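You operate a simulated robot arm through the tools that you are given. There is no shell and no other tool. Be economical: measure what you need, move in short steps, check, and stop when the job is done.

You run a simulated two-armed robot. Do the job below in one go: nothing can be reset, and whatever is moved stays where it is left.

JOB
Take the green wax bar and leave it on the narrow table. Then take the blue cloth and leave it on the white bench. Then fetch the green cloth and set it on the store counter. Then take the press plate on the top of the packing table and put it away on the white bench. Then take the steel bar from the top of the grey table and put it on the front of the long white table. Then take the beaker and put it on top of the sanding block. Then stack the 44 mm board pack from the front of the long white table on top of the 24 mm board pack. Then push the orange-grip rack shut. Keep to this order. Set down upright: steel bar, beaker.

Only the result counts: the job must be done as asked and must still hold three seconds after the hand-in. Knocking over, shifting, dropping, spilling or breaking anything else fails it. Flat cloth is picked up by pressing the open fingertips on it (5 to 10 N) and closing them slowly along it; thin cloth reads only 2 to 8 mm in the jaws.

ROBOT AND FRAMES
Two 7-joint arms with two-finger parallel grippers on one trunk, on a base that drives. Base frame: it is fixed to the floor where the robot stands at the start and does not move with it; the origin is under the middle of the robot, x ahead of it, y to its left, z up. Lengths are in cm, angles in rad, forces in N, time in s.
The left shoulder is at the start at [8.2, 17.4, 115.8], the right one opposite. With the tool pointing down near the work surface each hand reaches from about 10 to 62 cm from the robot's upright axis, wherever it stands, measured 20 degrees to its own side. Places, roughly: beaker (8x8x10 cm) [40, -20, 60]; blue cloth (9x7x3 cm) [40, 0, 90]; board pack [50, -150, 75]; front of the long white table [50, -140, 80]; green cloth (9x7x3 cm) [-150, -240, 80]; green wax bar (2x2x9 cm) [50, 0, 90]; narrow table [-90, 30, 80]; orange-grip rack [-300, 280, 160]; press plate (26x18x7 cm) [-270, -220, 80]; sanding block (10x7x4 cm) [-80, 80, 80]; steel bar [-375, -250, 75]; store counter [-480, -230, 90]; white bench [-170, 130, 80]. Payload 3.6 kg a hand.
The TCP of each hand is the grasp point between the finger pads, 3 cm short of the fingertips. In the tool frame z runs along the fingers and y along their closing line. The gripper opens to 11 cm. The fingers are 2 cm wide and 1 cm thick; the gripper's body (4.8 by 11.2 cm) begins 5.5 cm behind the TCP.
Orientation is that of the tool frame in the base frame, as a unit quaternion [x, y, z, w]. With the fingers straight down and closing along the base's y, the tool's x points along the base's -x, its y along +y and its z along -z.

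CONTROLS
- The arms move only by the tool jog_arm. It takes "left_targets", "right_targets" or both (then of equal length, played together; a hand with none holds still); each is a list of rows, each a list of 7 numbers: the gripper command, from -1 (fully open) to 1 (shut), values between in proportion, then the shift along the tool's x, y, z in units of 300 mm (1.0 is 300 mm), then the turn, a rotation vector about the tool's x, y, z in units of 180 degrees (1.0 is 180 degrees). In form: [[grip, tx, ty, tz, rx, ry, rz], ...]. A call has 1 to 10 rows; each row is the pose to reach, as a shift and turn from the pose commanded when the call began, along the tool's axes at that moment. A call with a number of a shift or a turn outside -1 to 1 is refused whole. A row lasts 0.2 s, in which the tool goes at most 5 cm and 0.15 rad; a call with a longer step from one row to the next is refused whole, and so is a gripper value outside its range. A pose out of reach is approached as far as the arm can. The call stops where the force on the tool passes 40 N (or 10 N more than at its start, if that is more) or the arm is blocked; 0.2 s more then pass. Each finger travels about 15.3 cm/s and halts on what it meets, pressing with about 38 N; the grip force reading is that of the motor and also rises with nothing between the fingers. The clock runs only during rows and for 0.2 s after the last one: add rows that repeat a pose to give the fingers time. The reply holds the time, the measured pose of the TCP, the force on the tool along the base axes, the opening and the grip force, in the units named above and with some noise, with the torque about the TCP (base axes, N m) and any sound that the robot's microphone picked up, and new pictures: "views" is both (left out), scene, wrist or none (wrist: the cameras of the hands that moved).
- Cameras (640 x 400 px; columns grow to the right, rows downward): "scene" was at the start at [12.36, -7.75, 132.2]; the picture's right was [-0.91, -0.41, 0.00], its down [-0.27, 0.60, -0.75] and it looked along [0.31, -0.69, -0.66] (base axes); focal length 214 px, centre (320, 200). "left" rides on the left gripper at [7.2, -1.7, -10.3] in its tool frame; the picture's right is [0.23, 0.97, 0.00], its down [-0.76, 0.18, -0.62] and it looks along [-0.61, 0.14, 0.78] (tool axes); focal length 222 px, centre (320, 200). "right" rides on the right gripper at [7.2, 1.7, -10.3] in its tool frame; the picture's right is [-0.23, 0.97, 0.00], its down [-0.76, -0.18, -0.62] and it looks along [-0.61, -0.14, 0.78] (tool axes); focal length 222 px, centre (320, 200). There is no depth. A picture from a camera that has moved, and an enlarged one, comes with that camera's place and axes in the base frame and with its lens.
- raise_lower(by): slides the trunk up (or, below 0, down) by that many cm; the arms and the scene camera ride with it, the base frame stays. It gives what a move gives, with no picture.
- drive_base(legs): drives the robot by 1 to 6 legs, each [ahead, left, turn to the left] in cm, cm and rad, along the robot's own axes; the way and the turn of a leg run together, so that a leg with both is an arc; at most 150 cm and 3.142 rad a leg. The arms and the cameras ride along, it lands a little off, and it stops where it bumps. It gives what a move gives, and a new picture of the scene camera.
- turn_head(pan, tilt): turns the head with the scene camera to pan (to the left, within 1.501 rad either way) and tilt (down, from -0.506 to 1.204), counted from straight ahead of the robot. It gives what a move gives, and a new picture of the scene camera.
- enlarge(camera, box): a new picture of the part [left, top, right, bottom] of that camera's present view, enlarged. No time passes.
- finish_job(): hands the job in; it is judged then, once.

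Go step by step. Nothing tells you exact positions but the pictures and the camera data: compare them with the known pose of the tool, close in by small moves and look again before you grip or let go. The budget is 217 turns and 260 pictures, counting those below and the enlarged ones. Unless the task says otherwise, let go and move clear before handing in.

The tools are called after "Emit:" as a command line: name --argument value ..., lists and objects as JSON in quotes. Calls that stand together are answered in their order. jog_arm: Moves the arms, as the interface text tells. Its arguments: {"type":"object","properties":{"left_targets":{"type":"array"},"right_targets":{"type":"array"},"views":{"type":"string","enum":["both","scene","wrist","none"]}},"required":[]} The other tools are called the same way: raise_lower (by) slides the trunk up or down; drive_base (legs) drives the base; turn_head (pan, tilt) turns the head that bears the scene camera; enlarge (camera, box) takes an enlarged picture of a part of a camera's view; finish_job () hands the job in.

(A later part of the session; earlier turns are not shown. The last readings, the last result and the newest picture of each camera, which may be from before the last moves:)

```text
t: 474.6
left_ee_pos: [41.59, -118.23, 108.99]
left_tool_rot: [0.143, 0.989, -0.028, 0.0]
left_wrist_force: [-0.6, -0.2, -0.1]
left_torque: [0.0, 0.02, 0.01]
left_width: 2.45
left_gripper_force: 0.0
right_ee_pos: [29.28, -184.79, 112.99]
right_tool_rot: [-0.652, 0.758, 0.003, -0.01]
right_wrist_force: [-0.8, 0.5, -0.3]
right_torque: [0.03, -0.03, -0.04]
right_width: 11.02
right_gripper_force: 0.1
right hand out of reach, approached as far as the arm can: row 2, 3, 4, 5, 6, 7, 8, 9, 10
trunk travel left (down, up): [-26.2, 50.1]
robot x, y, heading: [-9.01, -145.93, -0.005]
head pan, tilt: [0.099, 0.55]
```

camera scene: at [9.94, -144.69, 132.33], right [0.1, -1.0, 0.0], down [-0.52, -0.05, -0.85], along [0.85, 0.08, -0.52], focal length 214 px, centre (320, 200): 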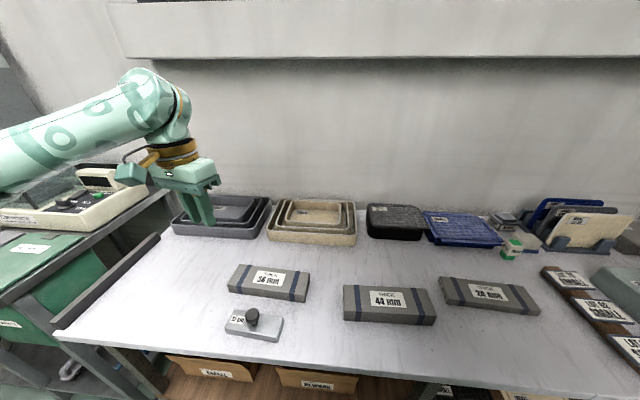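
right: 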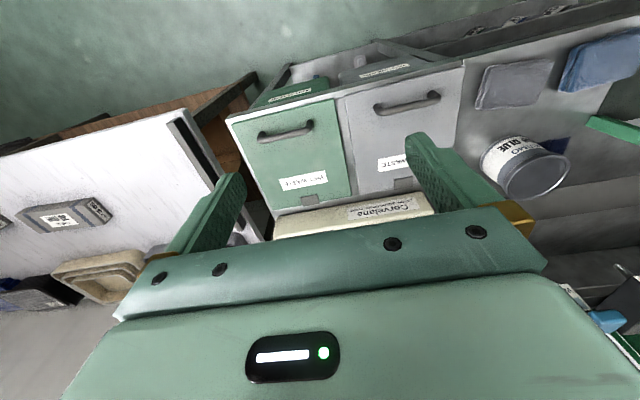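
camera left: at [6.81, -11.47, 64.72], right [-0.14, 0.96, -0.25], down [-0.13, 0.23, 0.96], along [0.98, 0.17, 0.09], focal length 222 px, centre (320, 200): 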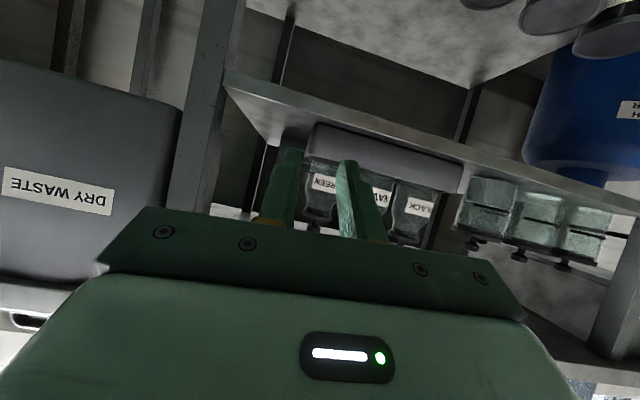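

Emit:
jog_arm --right_targets '[[-1, 0.0, -0.13, 0, 0, 0, 0], [-1, -0.05, -0.26, 0.03, 0, 0, 0], [-1, -0.15, -0.36, 0.08, 0, 0, 0], [-1, -0.28, -0.405, 0.13, 0, 0, 0], [-1, -0.42, -0.405, 0.18, 0, 0, -0.02], [-1, -0.56, -0.405, 0.24, 0, 0, -0.03], [-1, -0.7, -0.405, 0.3, 0, 0, -0.03], [-1, -0.82, -0.405, 0.37, 0, 0, -0.03], [-1, -0.93, -0.405, 0.433, 0, 0, -0.03], [-1, -0.93, -0.405, 0.433, 0, 0, -0.03]]'

```text
t: 476.8
left_ee_pos: [41.61, -118.23, 109.03]
left_tool_rot: [0.143, 0.989, -0.028, 0.0]
left_wrist_force: [-1.3, 0.0, 0.2]
left_torque: [0.0, -0.01, 0.02]
left_width: 2.5
left_gripper_force: 0.0
right_ee_pos: [53.69, -160.71, 96.44]
right_tool_rot: [-0.686, 0.727, 0.005, -0.012]
right_wrist_force: [-0.4, -0.3, 0.4]
right_torque: [0.03, -0.03, 0.0]
right_width: 11.0
right_gripper_force: 0.0
right hand out of reach, approached as far as the arm can: row 3, 4, 5, 6, 7, 8, 9, 10
trunk travel left (down, up): [-26.2, 50.1]
robot x, y, heading: [-8.73, -145.23, -0.001]
head pan, tilt: [0.099, 0.55]
camera scene: at [9.76, -144.76, 132.36], right [0.1, -1.0, 0.0], down [-0.52, -0.05, -0.85], along [0.85, 0.08, -0.52], focal length 214 px, centre (320, 200)
camera right: at [51.78, -167.65, 106.7], right [-0.96, 0.28, 0.02], down [0.24, 0.75, 0.61], along [0.16, 0.59, -0.79], focal length 222 px, centre (320, 200)
```

scene: 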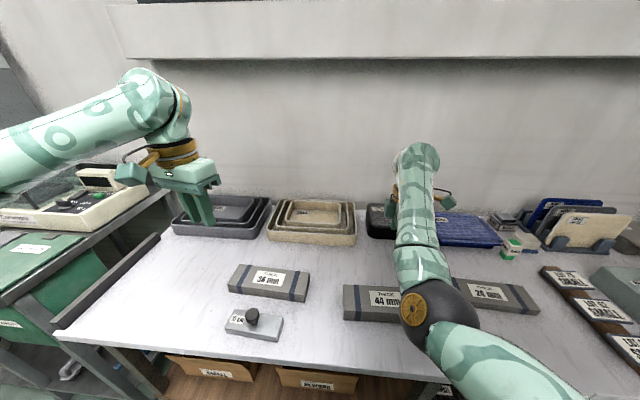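
right: 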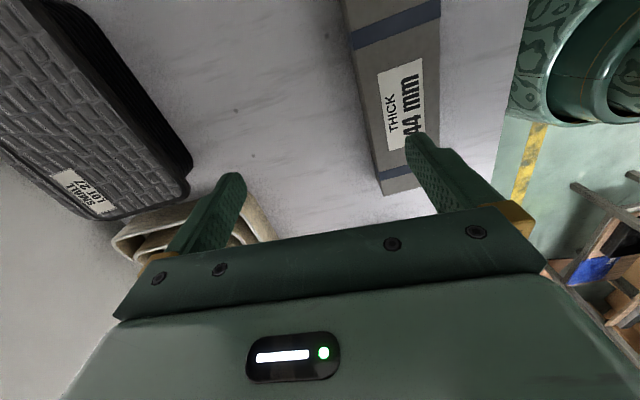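

The right arm went straight like the left one did before. I'll use the same remedy: sweep up, then push out, down and inward.

Emit:
jog_arm --right_targets '[[-1, 0, 0, -0.14, 0, 0, 0], [-1, 0, 0, -0.28, 0, 0, 0], [-1, 0, 0.05, -0.42, 0, 0, 0], [-1, 0, 0.1, -0.56, 0, 0, 0], [-1, 0, 0.15, -0.7, 0, 0, 0], [-1, 0, 0.2, -0.84, 0, 0, 0], [-1, 0, 0.3, -0.95, 0, 0, 0], [-1, 0, 0.4, -1.0, 0, 0, 0]]' --views "none"

Emit:
jog_arm --right_targets '[[-1, 0, -0.1, 0, 0, 0, 0], [-1, 0, -0.2, 0, 0, 0, 0], [-1, 0, -0.3, 0.1, 0, 0, 0], [-1, 0, -0.3, 0.24, 0, 0, 0], [-1, 0, -0.3, 0.38, 0, 0, 0], [-1, 0, -0.2, 0.48, 0, 0, 0], [-1, 0, -0.1, 0.54, 0, 0, 0], [-1, 0, 0.0, 0.58, 0, 0, 0], [-1, 0, 0.1, 0.6, 0, 0, 0], [-1, 0, 0.2, 0.6, 0, 0, 0]]' --views "none"

```text
t: 478.6
left_ee_pos: [41.41, -118.25, 108.94]
left_tool_rot: [0.142, 0.989, -0.029, -0.001]
left_wrist_force: [0.5, -0.2, -0.1]
left_torque: [-0.01, -0.03, 0.01]
left_width: 2.47
left_gripper_force: 0.0
right_ee_pos: [52.39, -163.05, 120.72]
right_tool_rot: [-0.686, 0.727, 0.005, -0.011]
right_wrist_force: [0.7, 0.3, 0.3]
right_torque: [-0.02, 0.03, -0.01]
right_width: 11.0
right_gripper_force: 0.1
right hand out of reach, approached as far as the arm can: row 1, 2, 3, 4, 5, 6, 7, 8
trunk travel left (down, up): [-26.2, 50.1]
robot x, y, heading: [-8.57, -145.7, -0.003]
head pan, tilt: [0.099, 0.55]
```

```text
t: 480.8
left_ee_pos: [41.68, -118.18, 108.9]
left_tool_rot: [0.143, 0.989, -0.029, -0.001]
left_wrist_force: [-0.2, -0.2, 0.4]
left_torque: [-0.02, -0.03, -0.01]
left_width: 2.5
left_gripper_force: 0.1
right_ee_pos: [58.36, -161.43, 103.99]
right_tool_rot: [-0.687, 0.727, 0.004, -0.013]
right_wrist_force: [0.4, 0.0, 0.2]
right_torque: [0.03, 0.01, 0.04]
right_width: 11.0
right_gripper_force: 0.0
right hand out of reach, approached as far as the arm can: row 1, 2, 3, 4, 5, 7, 8, 9, 10
trunk travel left (down, up): [-26.2, 50.1]
robot x, y, heading: [-8.76, -145.61, -0.008]
head pan, tilt: [0.099, 0.55]
```

Mirror the earlier recovery exactly: bring the hand medial and higher first, then out, down and in.

Emit:
jog_arm --right_targets '[[-1, -0.07, 0.0, -0.12, 0, 0, 0], [-1, -0.14, 0.0, -0.24, 0, 0, 0], [-1, -0.21, 0.05, -0.36, 0, 0, 0], [-1, -0.28, 0.1, -0.48, 0, 0, 0], [-1, -0.35, 0.2, -0.58, 0, 0, 0], [-1, -0.42, 0.3, -0.68, 0, 0, 0], [-1, -0.49, 0.4, -0.78, 0, 0, 0], [-1, -0.56, 0.5, -0.86, 0, 0, 0], [-1, -0.62, 0.6, -0.94, 0, 0, 0], [-1, -0.62, 0.6, -1.0, 0, 0, 0]]' --views "none"

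Emit:
jog_arm --right_targets '[[-1, 0, -0.1, 0, 0, 0, 0], [-1, 0, -0.2, 0, 0, 0, 0], [-1, 0, -0.3, 0.1, 0, 0, 0], [-1, 0, -0.3, 0.24, 0, 0, 0], [-1, 0, -0.3, 0.38, 0, 0, 0], [-1, 0, -0.2, 0.48, 0, 0, 0], [-1, 0, -0.1, 0.58, 0, 0, 0], [-1, 0, 0.0, 0.66, 0, 0, 0], [-1, 0, 0.1, 0.7, 0, 0, 0], [-1, 0, 0.2, 0.7, 0, 0, 0]]' --views "none"

```text
t: 483.0
left_ee_pos: [41.64, -118.12, 108.9]
left_tool_rot: [0.143, 0.989, -0.029, -0.001]
left_wrist_force: [0.3, -0.3, 0.2]
left_torque: [-0.02, 0.0, 0.01]
left_width: 2.49
left_gripper_force: 0.0
right_ee_pos: [46.87, -148.93, 126.41]
right_tool_rot: [-0.686, 0.728, 0.004, -0.009]
right_wrist_force: [-0.3, -0.2, -0.6]
right_torque: [-0.01, 0.01, -0.01]
right_width: 11.0
right_gripper_force: 0.2
right hand out of reach, approached as far as the arm can: row 1, 2, 3, 4, 5, 6, 7, 8, 9, 10
trunk travel left (down, up): [-26.2, 50.1]
robot x, y, heading: [-8.29, -145.48, -0.005]
head pan, tilt: [0.099, 0.55]
```

```text
t: 485.2
left_ee_pos: [41.59, -118.18, 109.0]
left_tool_rot: [0.143, 0.989, -0.029, -0.001]
left_wrist_force: [-0.3, 0.2, 0.5]
left_torque: [-0.03, -0.02, -0.01]
left_width: 2.47
left_gripper_force: 0.0
right_ee_pos: [53.48, -146.74, 108.28]
right_tool_rot: [-0.686, 0.727, 0.005, -0.011]
right_wrist_force: [-0.7, -1.1, 0.4]
right_torque: [0.0, 0.02, 0.0]
right_width: 11.01
right_gripper_force: 0.1
right hand out of reach, approached as far as the arm can: row 1, 2, 3, 4, 5, 6, 7, 8, 9, 10
trunk travel left (down, up): [-26.2, 50.1]
robot x, y, heading: [-8.8, -145.68, -0.003]
head pan, tilt: [0.099, 0.55]
```

Still straight. Try starting from a lateral-high position and sweeping medially and down while extended.

Emit:
jog_arm --right_targets '[[-1, 0.1, 0.0, -0.1, 0, 0, 0], [-1, 0.2, 0.0, -0.2, 0, 0, 0], [-1, 0.31, 0.0, -0.3, 0, 0, 0], [-1, 0.42, 0.0, -0.4, 0, 0, 0], [-1, 0.53, 0.05, -0.5, 0, 0, 0], [-1, 0.65, 0.1, -0.6, 0, 0, 0], [-1, 0.77, 0.15, -0.66, 0, 0, 0], [-1, 0.9, 0.2, -0.7, 0, 0, 0], [-1, 1.0, 0.25, -0.7, 0, 0, 0]]' --views "none"

Emit:
jog_arm --right_targets '[[-1, 0, -0.12, 0, 0, 0, 0], [-1, -0.08, -0.24, 0, 0, 0, 0], [-1, -0.2, -0.3, 0.06, 0, 0, 0], [-1, -0.32, -0.33, 0.13, 0, 0, 0], [-1, -0.44, -0.33, 0.2, 0, 0, 0], [-1, -0.56, -0.3, 0.28, 0, 0, 0], [-1, -0.68, -0.22, 0.36, 0, 0, 0], [-1, -0.78, -0.1, 0.42, 0, 0, 0], [-1, -0.84, 0.04, 0.46, 0, 0, 0], [-1, -0.88, 0.18, 0.48, 0, 0, 0]]' --views "scene"

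```text
t: 487.2
left_ee_pos: [41.66, -118.39, 108.95]
left_tool_rot: [0.143, 0.989, -0.029, 0.0]
left_wrist_force: [0.9, 0.1, -0.3]
left_torque: [0.01, 0.0, 0.02]
left_width: 2.48
left_gripper_force: 0.0
right_ee_pos: [44.44, -176.03, 130.35]
right_tool_rot: [-0.686, 0.727, 0.005, -0.01]
right_wrist_force: [0.1, 0.2, 0.0]
right_torque: [0.01, -0.02, -0.03]
right_width: 11.02
right_gripper_force: 0.0
right hand out of reach, approached as far as the arm can: row 1, 2, 3, 5
trunk travel left (down, up): [-26.2, 50.1]
robot x, y, heading: [-8.45, -145.42, -0.001]
head pan, tilt: [0.099, 0.55]
```

```text
refused: row 8 steps farther than a row can; nothing moved
```

The last rows were reachable again. Test a retraction.

Emit:
jog_arm --right_targets '[[-1, 0, 0.12, 0.05, 0, 0, 0], [-1, 0, 0.24, 0.12, 0, 0, 0], [-1, 0, 0.36, 0.2, 0, 0, 0], [-1, 0, 0.48, 0.28, 0, 0, 0]]' --views "scene"

```text
t: 488.2
left_ee_pos: [41.54, -118.35, 108.96]
left_tool_rot: [0.143, 0.989, -0.029, -0.001]
left_wrist_force: [-0.9, 0.0, 0.3]
left_torque: [0.04, 0.02, -0.02]
left_width: 2.5
left_gripper_force: 0.1
right_ee_pos: [33.95, -178.03, 122.27]
right_tool_rot: [-0.686, 0.727, 0.005, -0.009]
right_wrist_force: [0.4, 0.7, -0.5]
right_torque: [0.02, 0.05, -0.01]
right_width: 11.0
right_gripper_force: 0.0
right hand out of reach, approached as far as the arm can: row 3, 4
trunk travel left (down, up): [-26.2, 50.1]
robot x, y, heading: [-8.97, -145.14, -0.005]
head pan, tilt: [0.099, 0.55]
camera scene: at [9.75, -144.71, 132.36], right [0.1, -1.0, 0.0], down [-0.52, -0.05, -0.85], along [0.85, 0.08, -0.52], focal length 214 px, centre (320, 200)
```

scene: 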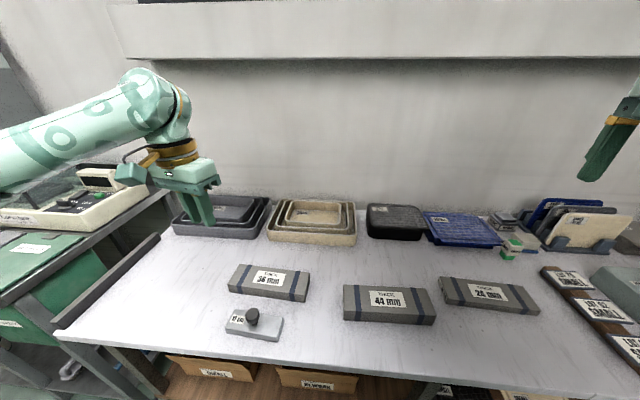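

Right arm is bent again and parked. I'll use the reliable left arm for the packs: 44 mm centre [45.9, -158.7], 24 mm centre [51.8, -187.3]. Strafe right and turn the left hand.

Emit:
drive_base --legs '[[0, -27, 0]]'

Emit:
jog_arm --left_targets '[[-1, 0, 0, 0, 0.003, 0, 0.044], [-1, 0, 0, 0, 0.006, 0, 0.088], [-1, 0, 0, 0, 0.009, 0, 0.132], [-1, 0, 0, 0, 0.011, 0, 0.176], [-1, 0, 0, 0, 0.013, 0, 0.22], [-1, 0, 0, 0, 0.015, 0, 0.264], [-1, 0, 0, 0, 0.016, 0, 0.308], [-1, 0, 0, 0, 0.017, 0, 0.352], [-1, 0, 0, 0, 0.018, 0, 0.395], [-1, 0, 0, 0, 0.018, 0, 0.409]]' --views "none"

```text
t: 490.1
left_ee_pos: [41.42, -145.54, 109.0]
left_tool_rot: [0.141, 0.99, -0.028, -0.001]
left_wrist_force: [0.3, -0.4, 0.6]
left_torque: [-0.01, 0.01, 0.02]
left_width: 2.48
left_gripper_force: 0.1
right_ee_pos: [33.99, -205.41, 122.24]
right_tool_rot: [-0.688, 0.726, 0.006, -0.01]
right_wrist_force: [-0.5, -0.9, -0.5]
right_torque: [0.05, 0.0, -0.01]
right_width: 11.0
right_gripper_force: 0.1
trunk travel left (down, up): [-26.2, 50.1]
robot x, y, heading: [-8.56, -172.83, -0.005]
head pan, tilt: [0.099, 0.55]
camera scene: at [9.74, -172.0, 132.35], right [0.1, -1.0, 0.0], down [-0.52, -0.05, -0.85], along [0.85, 0.08, -0.52], focal length 214 px, centre (320, 200)
```

scene: 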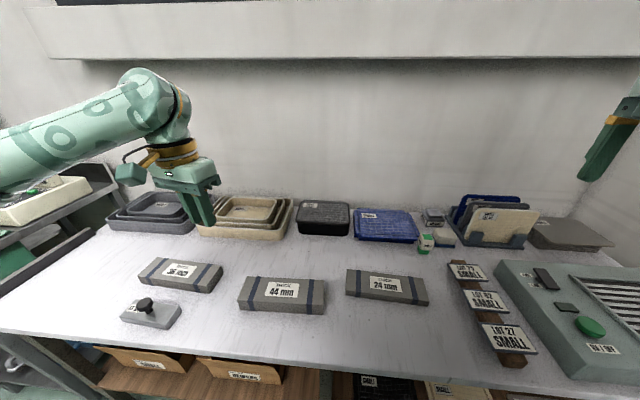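

```text
t: 492.3
left_ee_pos: [41.46, -145.52, 108.86]
left_tool_rot: [0.706, 0.706, -0.05, 0.013]
left_wrist_force: [-0.2, -0.5, 0.1]
left_torque: [-0.02, -0.01, 0.03]
left_width: 10.99
left_gripper_force: 0.1
right_ee_pos: [33.9, -205.38, 122.33]
right_tool_rot: [-0.688, 0.726, 0.005, -0.011]
right_wrist_force: [0.8, 0.9, 0.6]
right_torque: [0.03, 0.0, 0.0]
right_width: 11.0
right_gripper_force: 0.0
trunk travel left (down, up): [-26.2, 50.1]
robot x, y, heading: [-8.8, -172.74, -0.006]
head pan, tilt: [0.099, 0.55]
```

Correct the tilt and move over the 44 mm pack.

Emit:
jog_arm --left_targets '[[-1, -0.1, 0.05, 0.08, -0.0166, 0.0283, 0], [-1, -0.2, 0.1, 0.16, -0.0166, 0.0283, 0], [-1, -0.3, 0.14, 0.25, -0.0166, 0.0283, 0], [-1, -0.38, 0.16, 0.35, -0.0166, 0.0283, 0], [-1, -0.397, 0.16, 0.46, -0.0166, 0.0283, 0], [-1, -0.397, 0.16, 0.46, -0.0166, 0.0283, 0]]' --views "wrist"

```text
t: 493.7
left_ee_pos: [45.46, -158.44, 96.0]
left_tool_rot: [0.707, 0.707, 0.001, 0.001]
left_wrist_force: [-0.2, -0.4, -0.1]
left_torque: [0.01, -0.01, -0.01]
left_width: 11.02
left_gripper_force: 0.0
right_ee_pos: [33.97, -205.24, 122.43]
right_tool_rot: [-0.688, 0.726, 0.005, -0.01]
right_wrist_force: [-1.0, 0.3, 0.5]
right_torque: [-0.02, -0.01, 0.03]
right_width: 11.03
right_gripper_force: 0.1
trunk travel left (down, up): [-26.2, 50.1]
robot x, y, heading: [-8.64, -172.66, 0.004]
head pan, tilt: [0.099, 0.55]
camera left: at [43.66, -151.1, 106.21], right [0.97, 0.23, 0.0], down [0.18, -0.76, 0.62], along [0.14, -0.61, -0.78], focal length 222 px, centre (320, 200)
```

left: 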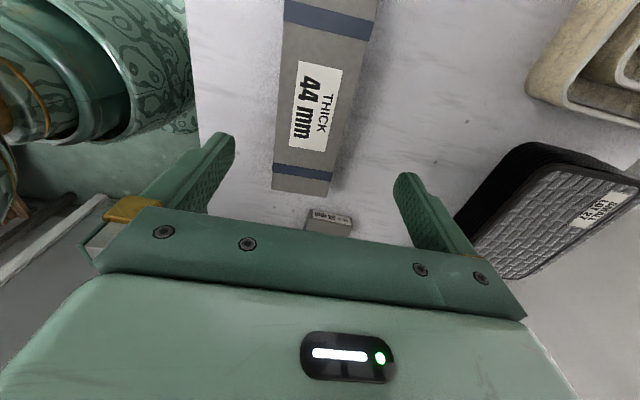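

Well centred. Descend and grip.

Emit:
jog_arm --left_targets '[[-1, 0, 0, 0.14, 0, 0, 0], [-1, 0, 0, 0.28, 0, 0, 0], [-1, 0, 0, 0.4, 0, 0, 0], [-1, 0, 0, 0.47, 0, 0, 0], [-1, 0, 0, 0.49, 0, 0, 0], [-0.6, 0, 0, 0.49, 0, 0, 0], [-0.4, 0, 0, 0.49, 0, 0, 0], [-0.2, 0, 0, 0.49, 0, 0, 0], [0, 0, 0, 0.49, 0, 0, 0], [0, 0, 0, 0.49, 0, 0, 0]]' --views "wrist"

```text
t: 495.9
left_ee_pos: [45.6, -158.59, 81.26]
left_tool_rot: [0.707, 0.707, 0.001, 0.0]
left_wrist_force: [-0.2, -0.4, -0.6]
left_torque: [-0.09, -0.06, 0.03]
left_width: 7.53
left_gripper_force: 37.2
right_ee_pos: [33.91, -205.35, 122.29]
right_tool_rot: [-0.687, 0.726, 0.005, -0.011]
right_wrist_force: [0.7, 0.9, -0.2]
right_torque: [0.0, -0.01, -0.01]
right_width: 11.0
right_gripper_force: 0.0
trunk travel left (down, up): [-26.2, 50.1]
robot x, y, heading: [-8.96, -172.78, 0.002]
head pan, tilt: [0.099, 0.55]
camera left: at [43.83, -151.16, 91.55], right [0.97, 0.23, 0.0], down [0.18, -0.76, 0.62], along [0.14, -0.61, -0.78], focal length 222 px, centre (320, 200)
```

left: 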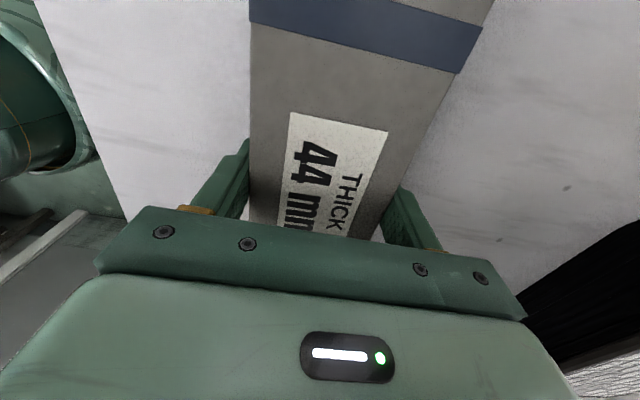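

Gripped. Lift and strafe right to be above the 24 mm pack.

Emit:
jog_arm --left_targets '[[0, 0, 0, -0.05, 0, 0, 0], [0, 0, 0, -0.18, 0, 0, 0], [0, 0, 0, -0.31, 0, 0, 0], [0, 0, 0, -0.44, 0, 0, 0], [0, 0, 0, -0.55, 0, 0, 0], [0, 0, 0, -0.55, 0, 0, 0]]' --views "none"

Emit:
drive_base --legs '[[3, -29, 0]]'

```text
t: 497.3
left_ee_pos: [45.53, -158.74, 98.0]
left_tool_rot: [0.707, 0.707, 0.0, 0.0]
left_wrist_force: [1.1, 1.0, -3.7]
left_torque: [-0.01, -0.02, 0.01]
left_width: 7.51
left_gripper_force: 37.6
right_ee_pos: [34.0, -205.25, 122.2]
right_tool_rot: [-0.688, 0.726, 0.005, -0.011]
right_wrist_force: [-0.2, -0.2, 0.2]
right_torque: [0.01, 0.0, 0.03]
right_width: 11.03
right_gripper_force: 0.0
trunk travel left (down, up): [-26.2, 50.1]
robot x, y, heading: [-9.04, -172.87, 0.002]
head pan, tilt: [0.099, 0.55]
```

```text
t: 499.3
left_ee_pos: [48.44, -187.29, 97.96]
left_tool_rot: [0.705, 0.709, 0.001, -0.001]
left_wrist_force: [-0.1, 0.1, -2.9]
left_torque: [0.02, -0.01, 0.03]
left_width: 7.5
left_gripper_force: 37.6
right_ee_pos: [37.27, -233.87, 122.27]
right_tool_rot: [-0.689, 0.724, 0.006, -0.011]
right_wrist_force: [-0.7, -0.2, -0.6]
right_torque: [0.05, 0.01, -0.01]
right_width: 11.02
right_gripper_force: 0.1
trunk travel left (down, up): [-26.2, 50.1]
robot x, y, heading: [-5.72, -201.77, 0.005]
head pan, tilt: [0.099, 0.55]
camera scene: at [12.8, -200.63, 132.34], right [0.1, -0.99, 0.0], down [-0.52, -0.05, -0.85], along [0.85, 0.09, -0.52], focal length 214 px, centre (320, 200)
```

scene: 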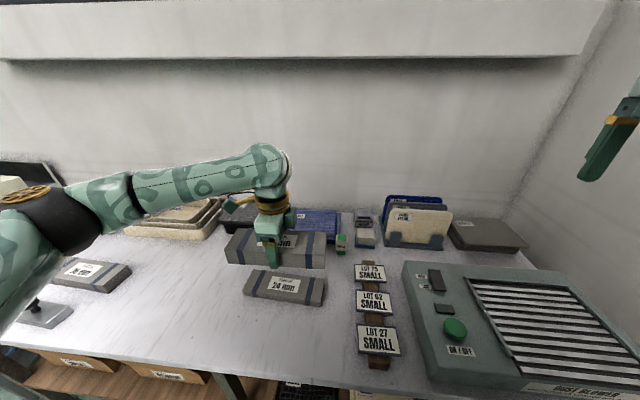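

Move 3.3 cm forward, lower to z 90, and check alignment.

Emit:
jog_arm --left_targets '[[0, 0, 0.06, 0, 0, 0, 0], [0, 0, 0.11, 0.06, 0, 0, 0], [0, 0, 0.11, 0.16, 0, 0, 0], [0, 0, 0.11, 0.24, 0, 0, 0], [0, 0, 0.11, 0.24, 0, 0, 0]]' --views "wrist"

Emit:
enlarge --camera "scene" --box '[200, 200, 380, 320]'

```text
t: 500.5
left_ee_pos: [51.87, -187.1, 90.79]
left_tool_rot: [0.704, 0.71, 0.0, 0.0]
left_wrist_force: [-0.7, 0.0, -4.8]
left_torque: [0.04, 0.01, 0.01]
left_width: 7.5
left_gripper_force: 37.9
right_ee_pos: [37.1, -233.77, 122.34]
right_tool_rot: [-0.689, 0.724, 0.005, -0.01]
right_wrist_force: [0.3, -0.1, 0.3]
right_torque: [0.02, -0.04, -0.03]
right_width: 11.0
right_gripper_force: 0.0
trunk travel left (down, up): [-26.2, 50.1]
robot x, y, heading: [-5.63, -201.63, 0.004]
head pan, tilt: [0.099, 0.55]
camera left: at [50.03, -179.71, 100.97], right [0.97, 0.23, 0.0], down [0.18, -0.76, 0.62], along [0.15, -0.61, -0.78], focal length 222 px, centre (320, 200)
```

left: 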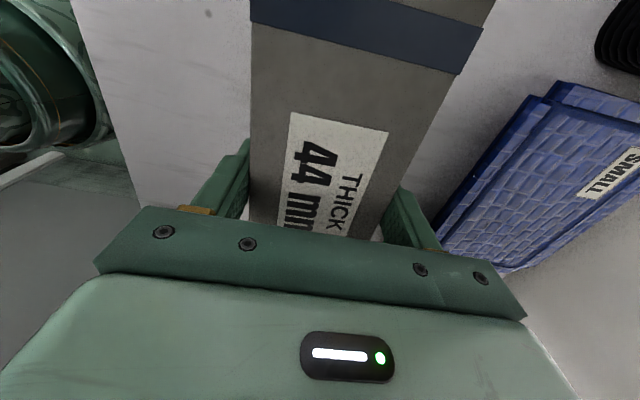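

```text
3.33 times, centred on (290, 260) of scene
camera zoom: at [12.77, -200.53, 132.35], right [0.1, -0.99, 0.0], down [-0.52, -0.05, -0.85], along [0.85, 0.09, -0.52], focal length 715 px, centre (420, 0)
```

zoom: 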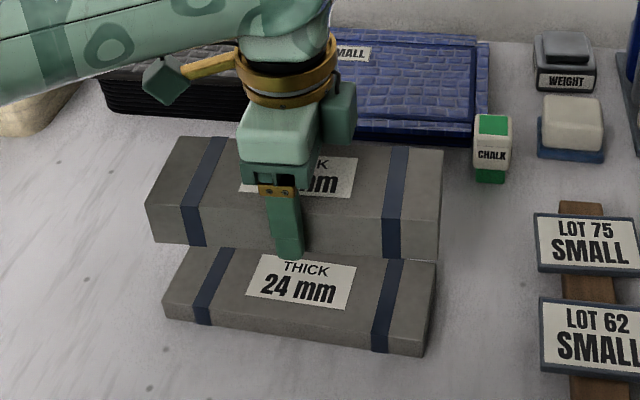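

Both packs line up within half a centimetre. Lower onto the 24 mm pack.

Emit:
jog_arm --left_targets '[[0, 0, -0.01, 0.08, 0, 0, 0], [0, 0, -0.01, 0.15, 0, 0, 0], [0, 0, -0.01, 0.19, 0, 0, 0], [0, 0, -0.01, 0.205, 0, 0, 0], [0, 0, -0.01, 0.213, 0, 0, 0], [0, 0, -0.01, 0.221, 0, 0, 0], [0, 0, -0.01, 0.229, 0, 0, 0], [0, 0, -0.01, 0.237, 0, 0, 0], [0, 0, -0.01, 0.245, 0, 0, 0], [0, 0, -0.01, 0.253, 0, 0, 0]]' --views "none"

```text
t: 502.7
left_ee_pos: [51.44, -187.12, 83.69]
left_tool_rot: [0.704, 0.71, 0.003, 0.004]
left_wrist_force: [2.0, 7.1, 37.4]
left_torque: [-0.22, 0.88, 0.58]
left_width: 7.51
left_gripper_force: 37.9
right_ee_pos: [36.91, -233.9, 122.46]
right_tool_rot: [-0.69, 0.724, 0.004, -0.01]
right_wrist_force: [-0.4, -0.4, 0.3]
right_torque: [-0.04, 0.0, -0.01]
right_width: 11.01
right_gripper_force: 0.1
trunk travel left (down, up): [-26.2, 50.1]
robot x, y, heading: [-5.59, -201.6, 0.007]
head pan, tilt: [0.099, 0.55]
```

Contact at the expected height. Ease off, open, rise.

Emit:
jog_arm --left_targets '[[0, 0, 0, -0.008, 0, 0, 0], [-0.2, 0, 0, -0.008, 0, 0, 0], [-0.35, 0, 0, -0.008, 0, 0, 0], [-0.5, 0, 0, -0.008, 0, 0, 0], [-0.65, 0, 0, -0.008, 0, 0, 0], [-0.65, 0, 0, -0.1, 0, 0, 0], [-0.65, 0, 0, -0.25, 0, 0, 0], [-0.65, 0, 0, -0.4, 0, 0, 0], [-0.65, 0, 0, -0.55, 0, 0, 0], [-0.65, 0, 0, -0.7, 0, 0, 0]]' --views "none"

Emit:
jog_arm --left_targets '[[-0.65, 0, -0.1, -0.1, 0, 0, 0], [-0.65, 0, -0.22, -0.2, 0, 0, 0], [-0.65, 0, -0.35, -0.25, 0, 0, 0], [-0.65, 0, -0.48, -0.3, 0, 0, 0], [-0.65, 0, -0.6, -0.3, 0, 0, 0]]' --views "scene"

```text
t: 504.9
left_ee_pos: [51.28, -186.85, 104.21]
left_tool_rot: [0.705, 0.71, 0.001, 0.0]
left_wrist_force: [0.1, -0.9, -0.2]
left_torque: [0.02, -0.05, -0.02]
left_width: 9.09
left_gripper_force: 0.1
right_ee_pos: [37.04, -233.79, 122.35]
right_tool_rot: [-0.689, 0.724, 0.005, -0.011]
right_wrist_force: [-0.8, -0.4, 0.1]
right_torque: [0.0, -0.03, -0.01]
right_width: 11.01
right_gripper_force: 0.0
trunk travel left (down, up): [-26.2, 50.1]
robot x, y, heading: [-5.55, -201.19, 0.004]
head pan, tilt: [0.099, 0.55]
```

```text
t: 506.1
left_ee_pos: [33.23, -187.12, 113.26]
left_tool_rot: [0.705, 0.71, 0.0, 0.0]
left_wrist_force: [0.3, 0.1, -1.1]
left_torque: [-0.03, 0.02, -0.01]
left_width: 9.08
left_gripper_force: 0.2
right_ee_pos: [37.11, -233.71, 122.33]
right_tool_rot: [-0.69, 0.724, 0.005, -0.009]
right_wrist_force: [-0.6, 0.3, 0.1]
right_torque: [0.03, -0.04, 0.01]
right_width: 10.97
right_gripper_force: 0.0
trunk travel left (down, up): [-26.2, 50.1]
robot x, y, heading: [-5.66, -201.2, 0.008]
head pan, tilt: [0.099, 0.55]
camera scene: at [12.69, -200.51, 132.36], right [0.1, -0.99, 0.0], down [-0.52, -0.05, -0.85], along [0.85, 0.09, -0.52], focal length 214 px, centre (320, 200)
```

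scene: 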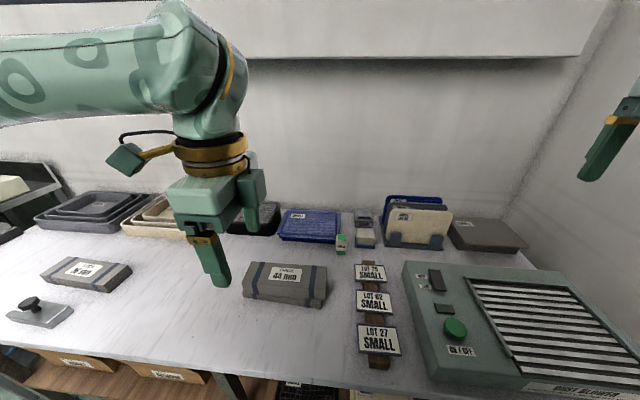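

The 44 mm pack sits on the 24 mm pack. Now travel north to the rack: back off, turn, and go up the east aisle.

Emit:
turn_head --pan 0.8 --tilt 0.2

Emit:
drive_base --legs '[[-8, 0, 0], [0, 0, 1.565], [150, 0, 0], [150, 0, 0], [150, 0, 0], [30, 0, 0]]'

```text
t: 507.2
left_ee_pos: [33.29, -187.22, 113.18]
left_tool_rot: [0.705, 0.71, -0.001, -0.001]
left_wrist_force: [-0.4, 0.3, -0.7]
left_torque: [0.05, 0.04, -0.01]
left_width: 9.08
left_gripper_force: 0.0
right_ee_pos: [37.21, -233.87, 122.38]
right_tool_rot: [-0.689, 0.724, 0.005, -0.011]
right_wrist_force: [-0.3, -0.2, 0.3]
right_torque: [0.03, 0.02, 0.01]
right_width: 11.0
right_gripper_force: 0.0
trunk travel left (down, up): [-26.2, 50.1]
robot x, y, heading: [-5.97, -201.37, 0.005]
head pan, tilt: [0.799, 0.201]
camera scene: at [10.29, -194.76, 135.57], right [0.72, -0.69, 0.0], down [-0.14, -0.14, -0.98], along [0.68, 0.71, -0.2], focal length 214 px, centre (320, 200)
```

scene: 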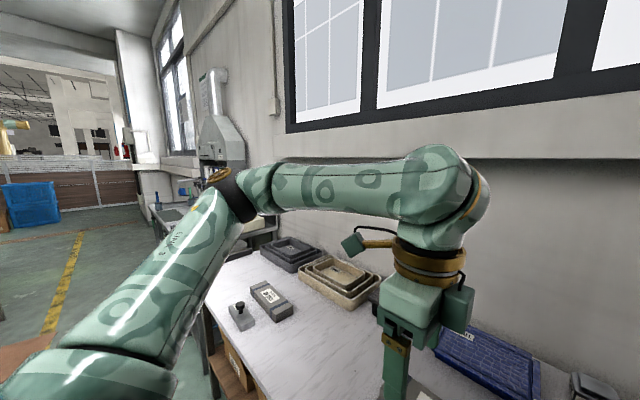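

```text
t: 534.8
left_ee_pos: [-10.98, 317.2, 113.08]
left_tool_rot: [0.028, 1.0, 0.0, 0.0]
left_wrist_force: [0.1, 0.1, 0.1]
left_torque: [-0.02, 0.02, 0.02]
left_width: 9.08
left_gripper_force: 0.1
right_ee_pos: [35.78, 318.01, 122.32]
right_tool_rot: [0.998, -0.055, 0.005, 0.011]
right_wrist_force: [-0.3, -0.6, 0.2]
right_torque: [0.0, 0.01, 0.01]
right_width: 10.99
right_gripper_force: 0.0
trunk travel left (down, up): [-26.2, 50.1]
robot x, y, heading: [1.03, 277.05, 1.512]
head pan, tilt: [0.799, 0.201]
camera scene: at [-4.95, 293.7, 135.56], right [0.74, 0.68, 0.0], down [0.13, -0.15, -0.98], along [-0.66, 0.72, -0.2], focal length 214 px, centre (320, 200)
```

scene: 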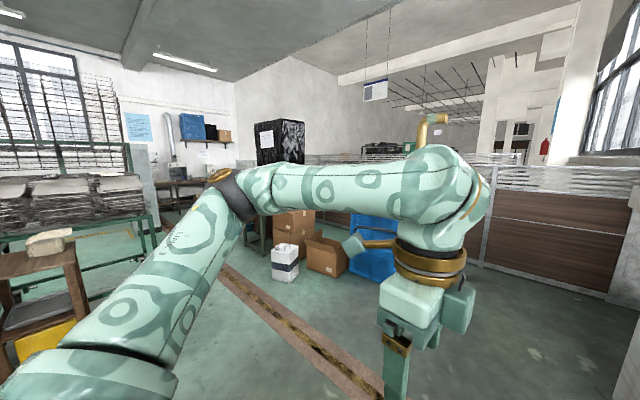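

The wire rack on a green frame is to the west. Turn to face it.

Emit:
turn_head --pan 0 --tilt 0.2

Emit:
drive_base --legs '[[0, 0, 1.63]]'

```text
t: 535.9
left_ee_pos: [-10.88, 317.09, 113.1]
left_tool_rot: [0.028, 1.0, 0.0, 0.0]
left_wrist_force: [-0.3, -0.8, 0.2]
left_torque: [-0.02, 0.0, 0.0]
left_width: 9.07
left_gripper_force: 0.1
right_ee_pos: [35.75, 318.05, 122.35]
right_tool_rot: [0.998, -0.055, 0.004, 0.011]
right_wrist_force: [0.3, -0.7, 0.8]
right_torque: [0.02, -0.02, 0.02]
right_width: 11.02
right_gripper_force: 0.1
trunk travel left (down, up): [-26.2, 50.1]
robot x, y, heading: [0.99, 277.19, 1.509]
head pan, tilt: [0.0, 0.201]
camera scene: at [1.86, 296.04, 135.57], right [1.0, -0.06, 0.0], down [-0.01, -0.2, -0.98], along [0.06, 0.98, -0.2], focal length 214 px, centre (320, 200)
```

scene: 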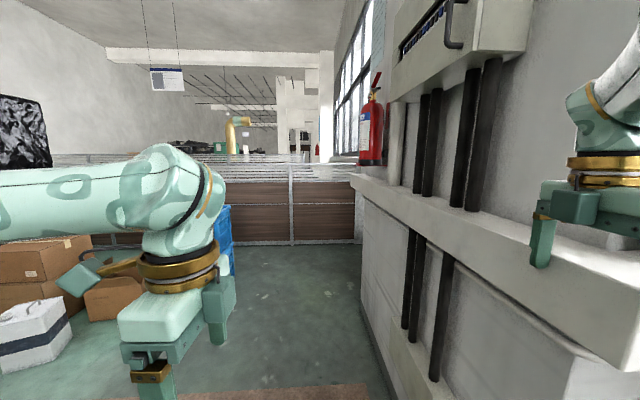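

```text
t: 540.3
left_ee_pos: [-38.07, 262.81, 113.12]
left_tool_rot: [0.712, -0.702, 0.0, 0.0]
left_wrist_force: [-0.2, 0.5, -0.4]
left_torque: [-0.02, 0.02, 0.0]
left_width: 9.09
left_gripper_force: 0.0
right_ee_pos: [-42.21, 309.34, 122.36]
right_tool_rot: [0.722, 0.692, 0.01, 0.005]
right_wrist_force: [-0.7, 0.2, 0.8]
right_torque: [0.01, 0.01, 0.04]
right_width: 11.02
right_gripper_force: 0.1
trunk travel left (down, up): [-26.2, 50.1]
robot x, y, heading: [0.67, 277.08, -3.131]
head pan, tilt: [0.0, 0.201]
camera scene: at [-18.11, 276.94, 135.57], right [-0.01, 1.0, 0.0], down [0.2, 0.0, -0.98], along [-0.98, -0.01, -0.2], focal length 214 px, centre (320, 200)
```

scene: 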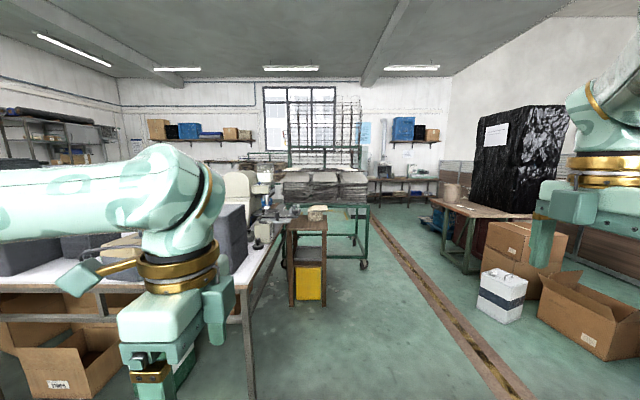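

Emit:
enlarge --camera "scene" --box '[230, 70, 430, 195]'

```text
3.20 times, centred on (330, 132) of scene
camera zoom: at [-18.11, 276.94, 135.57], right [-0.01, 1.0, 0.0], down [0.2, 0.0, -0.98], along [-0.98, -0.01, -0.2], focal length 686 px, centre (288, 416)
```

zoom: 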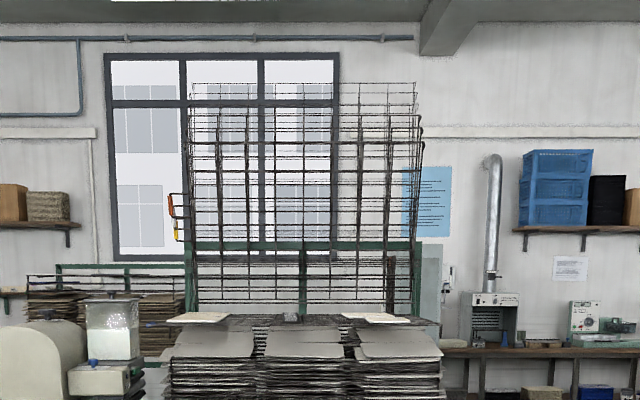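

The rack has raised wire panels with an orange grip at about [-300, 228, 163] and a yellow one below. Drive nearer along the north side to see how it closes.

Emit:
drive_base --legs '[[0, -50, 0], [150, 0, 0]]'

Emit:
turn_head --pan 0.3 --tilt 0.0

```text
t: 550.2
left_ee_pos: [-187.97, 310.34, 113.23]
left_tool_rot: [0.711, -0.703, 0.0, 0.0]
left_wrist_force: [-0.1, -0.7, -0.3]
left_torque: [0.01, -0.01, 0.01]
left_width: 9.07
left_gripper_force: 0.0
right_ee_pos: [-192.1, 356.79, 122.26]
right_tool_rot: [0.721, 0.693, 0.011, 0.005]
right_wrist_force: [-1.0, -1.0, 0.4]
right_torque: [0.03, -0.06, 0.0]
right_width: 11.0
right_gripper_force: 0.0
trunk travel left (down, up): [-26.2, 50.1]
robot x, y, heading: [-148.93, 325.01, -3.132]
head pan, tilt: [0.0, 0.201]
camera scene: at [-167.98, 324.53, 135.57], right [-0.01, 1.0, 0.0], down [0.2, 0.0, -0.98], along [-0.98, -0.01, -0.2], focal length 214 px, centre (320, 200)
```

scene: 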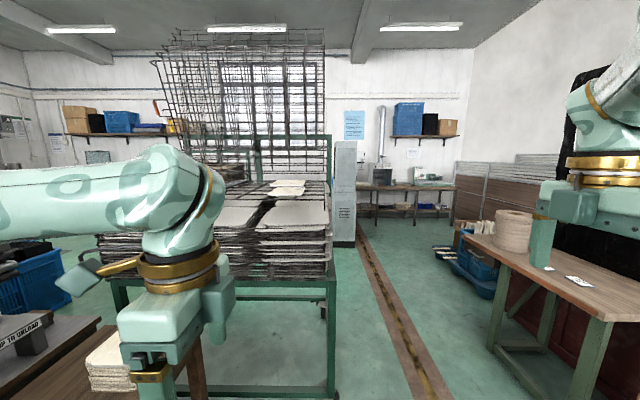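

```text
t: 551.0
left_ee_pos: [-187.91, 310.16, 113.2]
left_tool_rot: [0.712, -0.702, 0.0, 0.001]
left_wrist_force: [-0.6, -0.4, -0.3]
left_torque: [-0.02, -0.04, -0.04]
left_width: 9.06
left_gripper_force: 0.0
right_ee_pos: [-192.14, 356.89, 122.28]
right_tool_rot: [0.721, 0.693, 0.01, 0.005]
right_wrist_force: [0.3, 0.3, 0.0]
right_torque: [0.01, -0.02, 0.04]
right_width: 11.02
right_gripper_force: 0.1
trunk travel left (down, up): [-26.2, 50.1]
robot x, y, heading: [-148.91, 324.87, -3.129]
head pan, tilt: [0.3, 0.0]
camera scene: at [-167.2, 321.88, 137.41], right [-0.31, 0.95, 0.0], down [0.0, 0.0, -1.0], along [-0.95, -0.31, 0.0], focal length 214 px, centre (320, 200)
```

scene: 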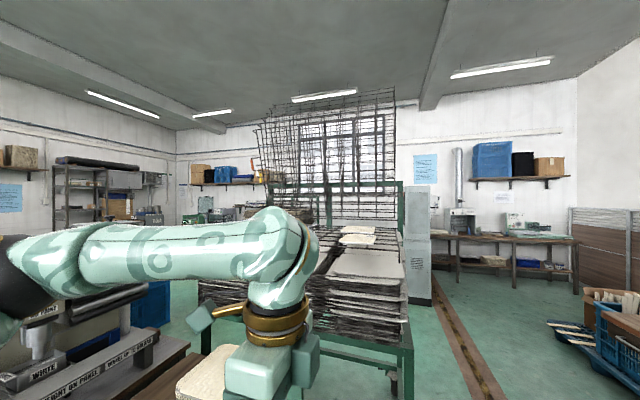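

Emit:
enlarge --camera "scene" --box '[220, 80, 420, 205]'

```text
3.20 times, centred on (320, 142) of scene
camera zoom: at [-167.2, 321.88, 137.41], right [-0.31, 0.95, 0.0], down [0.0, 0.0, -1.0], along [-0.95, -0.31, 0.0], focal length 686 px, centre (320, 384)
```

zoom: 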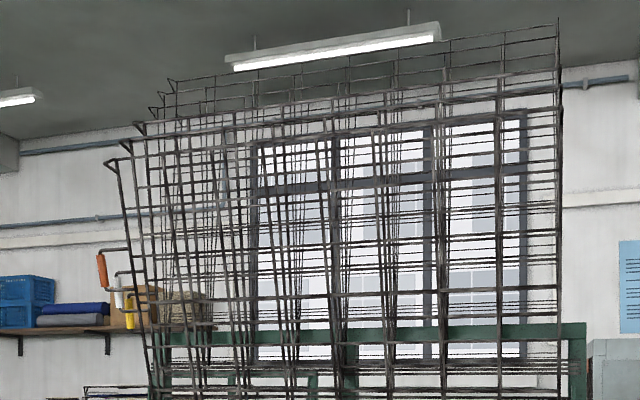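

Several raised wire panels are fanned out, hinged at the back; the frontmost carries the orange grip (at [-298, 228, 162]) leaning forward about 14°. I'll shut it by lowering it onto the stack, pushing from behind at its north edge. Drive to the north side of the rack.

Emit:
drive_base --legs '[[0, -78, 0], [150, 0, 0], [12, 0, 0], [0, 0, 1.565]]'

Emit:
raise_lower --by 40

Emit:
turn_head --pan 0.3 --tilt 0.1

```text
t: 556.5
left_ee_pos: [-198.12, 387.8, 113.06]
left_tool_rot: [0.712, -0.702, 0.0, 0.0]
left_wrist_force: [-1.0, 0.2, -0.5]
left_torque: [0.03, -0.08, -0.02]
left_width: 9.08
left_gripper_force: 0.0
right_ee_pos: [-202.48, 434.34, 122.25]
right_tool_rot: [0.721, 0.693, 0.012, 0.006]
right_wrist_force: [-1.3, -0.7, -0.3]
right_torque: [-0.01, -0.08, -0.02]
right_width: 11.0
right_gripper_force: 0.1
trunk travel left (down, up): [-26.2, 50.1]
robot x, y, heading: [-159.04, 402.59, -3.122]
head pan, tilt: [0.3, 0.0]
stopped in leg 2: the robot was blocked; the commanded pose is now the measured one
camera scene: at [-177.73, 399.46, 137.33], right [-0.31, 0.95, 0.0], down [0.0, 0.0, -1.0], along [-0.95, -0.31, 0.0], focal length 214 px, centre (320, 200)
```

scene: 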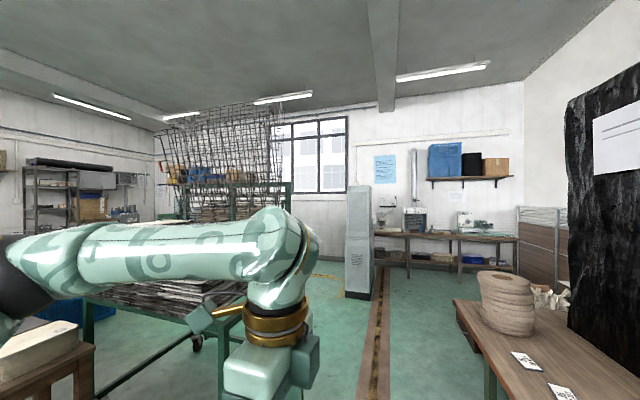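

```text
t: 560.3
left_ee_pos: [-197.81, 387.84, 153.24]
left_tool_rot: [0.713, -0.701, -0.001, 0.002]
left_wrist_force: [0.3, 0.6, 0.5]
left_torque: [0.01, 0.0, 0.02]
left_width: 9.09
left_gripper_force: 0.1
right_ee_pos: [-202.13, 434.34, 162.44]
right_tool_rot: [0.72, 0.694, 0.01, 0.005]
right_wrist_force: [-0.2, -0.1, 0.3]
right_torque: [0.0, -0.01, -0.02]
right_width: 10.98
right_gripper_force: 0.1
trunk travel left (down, up): [-66.2, 10.1]
robot x, y, heading: [-159.04, 402.48, -3.129]
head pan, tilt: [0.3, 0.0]
```

```text
t: 561.0
left_ee_pos: [-197.86, 387.81, 153.21]
left_tool_rot: [0.713, -0.701, -0.001, 0.001]
left_wrist_force: [-0.4, 0.2, -0.4]
left_torque: [-0.03, 0.0, 0.02]
left_width: 9.07
left_gripper_force: 0.0
right_ee_pos: [-202.08, 434.26, 162.4]
right_tool_rot: [0.72, 0.694, 0.01, 0.004]
right_wrist_force: [0.7, -0.2, 0.5]
right_torque: [0.02, -0.02, 0.02]
right_width: 11.0
right_gripper_force: 0.0
trunk travel left (down, up): [-66.2, 10.1]
robot x, y, heading: [-158.65, 402.3, -3.125]
head pan, tilt: [0.3, 0.099]
camera scene: at [-169.0, 399.5, 176.87], right [-0.31, 0.95, 0.0], down [0.09, 0.03, -1.0], along [-0.95, -0.31, -0.1], focal length 214 px, centre (320, 200)
```

scene: 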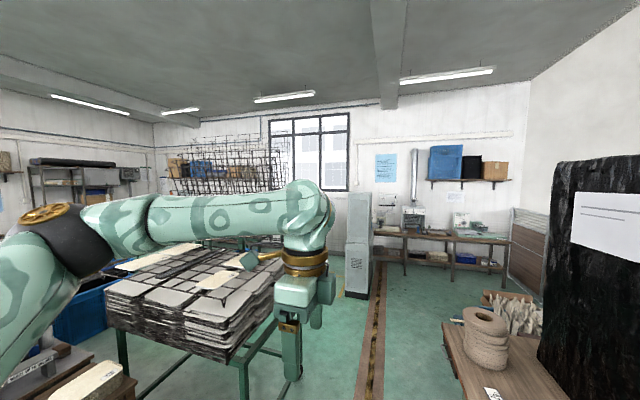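

A small table blocks the right side; shift left to y ≈ 380 and continue west.

Emit:
drive_base --legs '[[3, 23, 0], [145, 0, 0], [0, 0, 1.56]]'

```text
t: 573.4
left_ee_pos: [-291.86, 338.82, 153.35]
left_tool_rot: [1.0, 0.004, 0.0, 0.002]
left_wrist_force: [-0.4, -0.6, -0.5]
left_torque: [0.0, -0.02, 0.0]
left_width: 9.09
left_gripper_force: 0.0
right_ee_pos: [-338.69, 335.0, 162.51]
right_tool_rot: [0.022, 1.0, 0.01, -0.004]
right_wrist_force: [-0.7, 0.7, 0.3]
right_torque: [0.02, -0.01, 0.01]
right_width: 10.98
right_gripper_force: 0.1
trunk travel left (down, up): [-66.2, 10.1]
robot x, y, heading: [-306.39, 377.67, -1.557]
head pan, tilt: [0.3, 0.099]
camera scene: at [-303.6, 367.79, 176.87], right [-0.95, -0.3, 0.0], down [-0.03, 0.1, -0.99], along [0.3, -0.95, -0.1], focal length 214 px, centre (320, 200)
```

scene: 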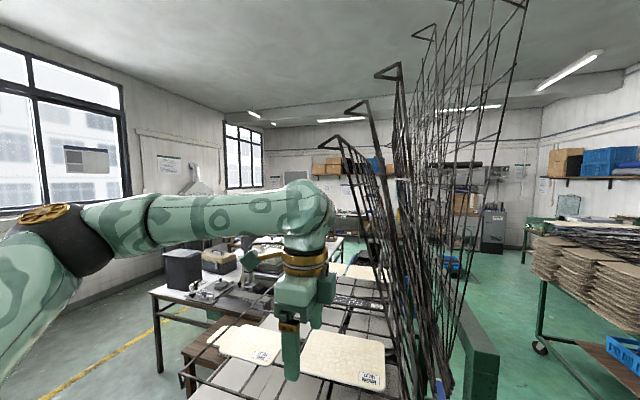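

From here the panels are seen edge-on: the front (orange) panel leans about 20° toward the flat stack, with a ~6 cm gap to the next one. I'll point the left hand forward with closed fingers at that gap's height.

Emit:
jog_arm --left_targets '[[0, -0.024, -0.037, -0.089, -0.0465, 0, 0], [0.4, -0.048, -0.074, -0.178, -0.093, 0, 0], [0.8, -0.072, -0.111, -0.267, -0.1395, 0, 0], [1, -0.096, -0.148, -0.356, -0.186, 0, 0], [1, -0.12, -0.185, -0.445, -0.2325, 0, 0], [1, -0.144, -0.222, -0.534, -0.279, 0, 0], [1, -0.168, -0.259, -0.623, -0.3255, 0, 0], [1, -0.192, -0.296, -0.712, -0.372, 0, 0], [1, -0.216, -0.333, -0.801, -0.4185, 0, 0], [1, -0.24, -0.37, -0.89, -0.465, 0, 0]]' --views "scene"

```text
t: 575.8
left_ee_pos: [-296.41, 346.93, 179.88]
left_tool_rot: [0.758, 0.052, 0.014, 0.65]
left_wrist_force: [-0.2, -1.2, 0.0]
left_torque: [0.0, 0.01, 0.02]
left_width: 0.0
left_gripper_force: 37.7
right_ee_pos: [-338.66, 334.97, 162.41]
right_tool_rot: [0.022, 1.0, 0.009, -0.004]
right_wrist_force: [-0.1, -0.5, -0.1]
right_torque: [0.0, 0.03, 0.01]
right_width: 11.0
right_gripper_force: 0.1
trunk travel left (down, up): [-66.2, 10.1]
robot x, y, heading: [-306.65, 377.63, -1.564]
head pan, tilt: [0.3, 0.099]
stopped in row 10 (left hand): the arm was blocked; the commanded pose is now the measured one
camera scene: at [-303.72, 367.72, 176.71], right [-0.96, -0.29, 0.0], down [-0.03, 0.11, -0.99], along [0.29, -0.95, -0.12], focal length 214 px, centre (320, 200)
```

scene: 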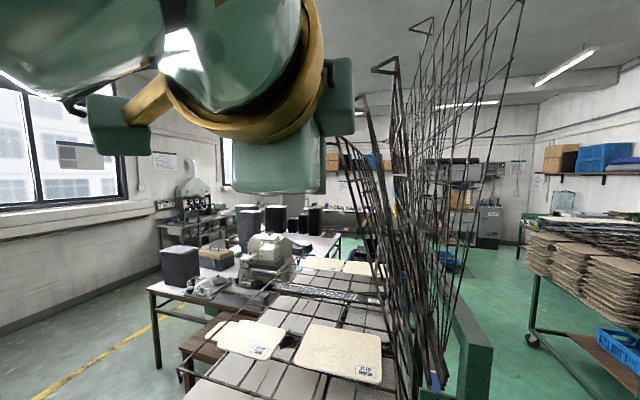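

The wrist is near the head; move the hand forward to just before the panel edge and look.

Emit:
jog_arm --left_targets '[[1, -0.02, 0.012, 0.09, 0, 0, 0], [1, -0.06, 0.025, 0.18, 0, 0, 0], [1, -0.1, 0.037, 0.27, 0, 0, 0], [1, -0.138, 0.049, 0.351, 0, 0, 0], [1, -0.138, 0.049, 0.351, 0, 0, 0]]' --views "both"

```text
t: 577.0
left_ee_pos: [-299.76, 336.22, 179.82]
left_tool_rot: [0.757, 0.051, 0.014, 0.651]
left_wrist_force: [1.2, -0.3, -0.5]
left_torque: [-0.01, 0.02, 0.02]
left_width: 0.0
left_gripper_force: 37.9
right_ee_pos: [-338.53, 335.01, 162.5]
right_tool_rot: [0.022, 1.0, 0.009, -0.004]
right_wrist_force: [-0.4, -0.5, -0.2]
right_torque: [-0.02, 0.0, -0.02]
right_width: 10.98
right_gripper_force: 0.0
trunk travel left (down, up): [-66.2, 10.1]
robot x, y, heading: [-306.42, 378.11, -1.565]
head pan, tilt: [0.3, 0.099]
camera scene: at [-303.55, 367.83, 176.87], right [-0.95, -0.3, 0.0], down [-0.03, 0.09, -0.99], along [0.3, -0.95, -0.1], focal length 214 px, centre (320, 200)
camera left: at [-293.64, 347.53, 179.35], right [0.28, -0.12, 0.95], down [-0.8, 0.51, 0.3], along [-0.53, -0.85, 0.05], focal length 222 px, centre (320, 200)
```

scene: 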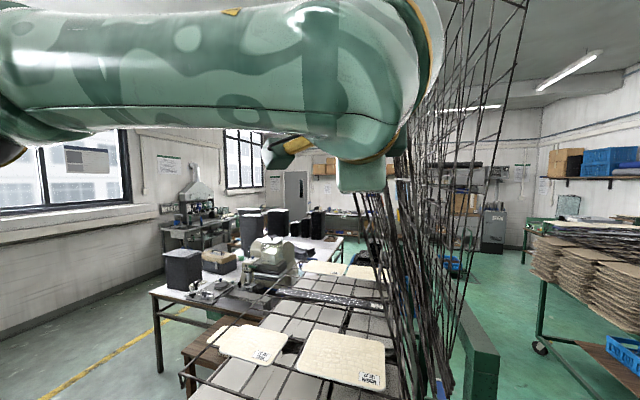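
left: 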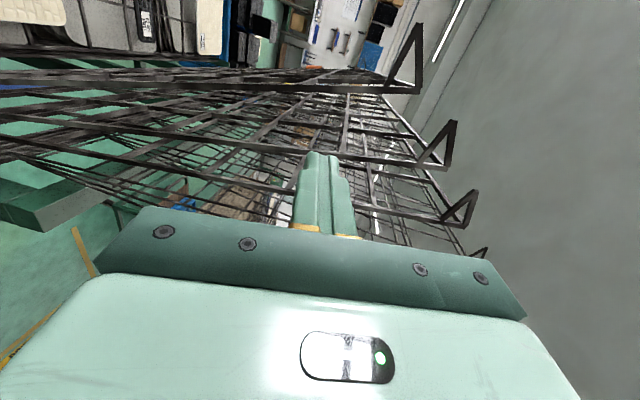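

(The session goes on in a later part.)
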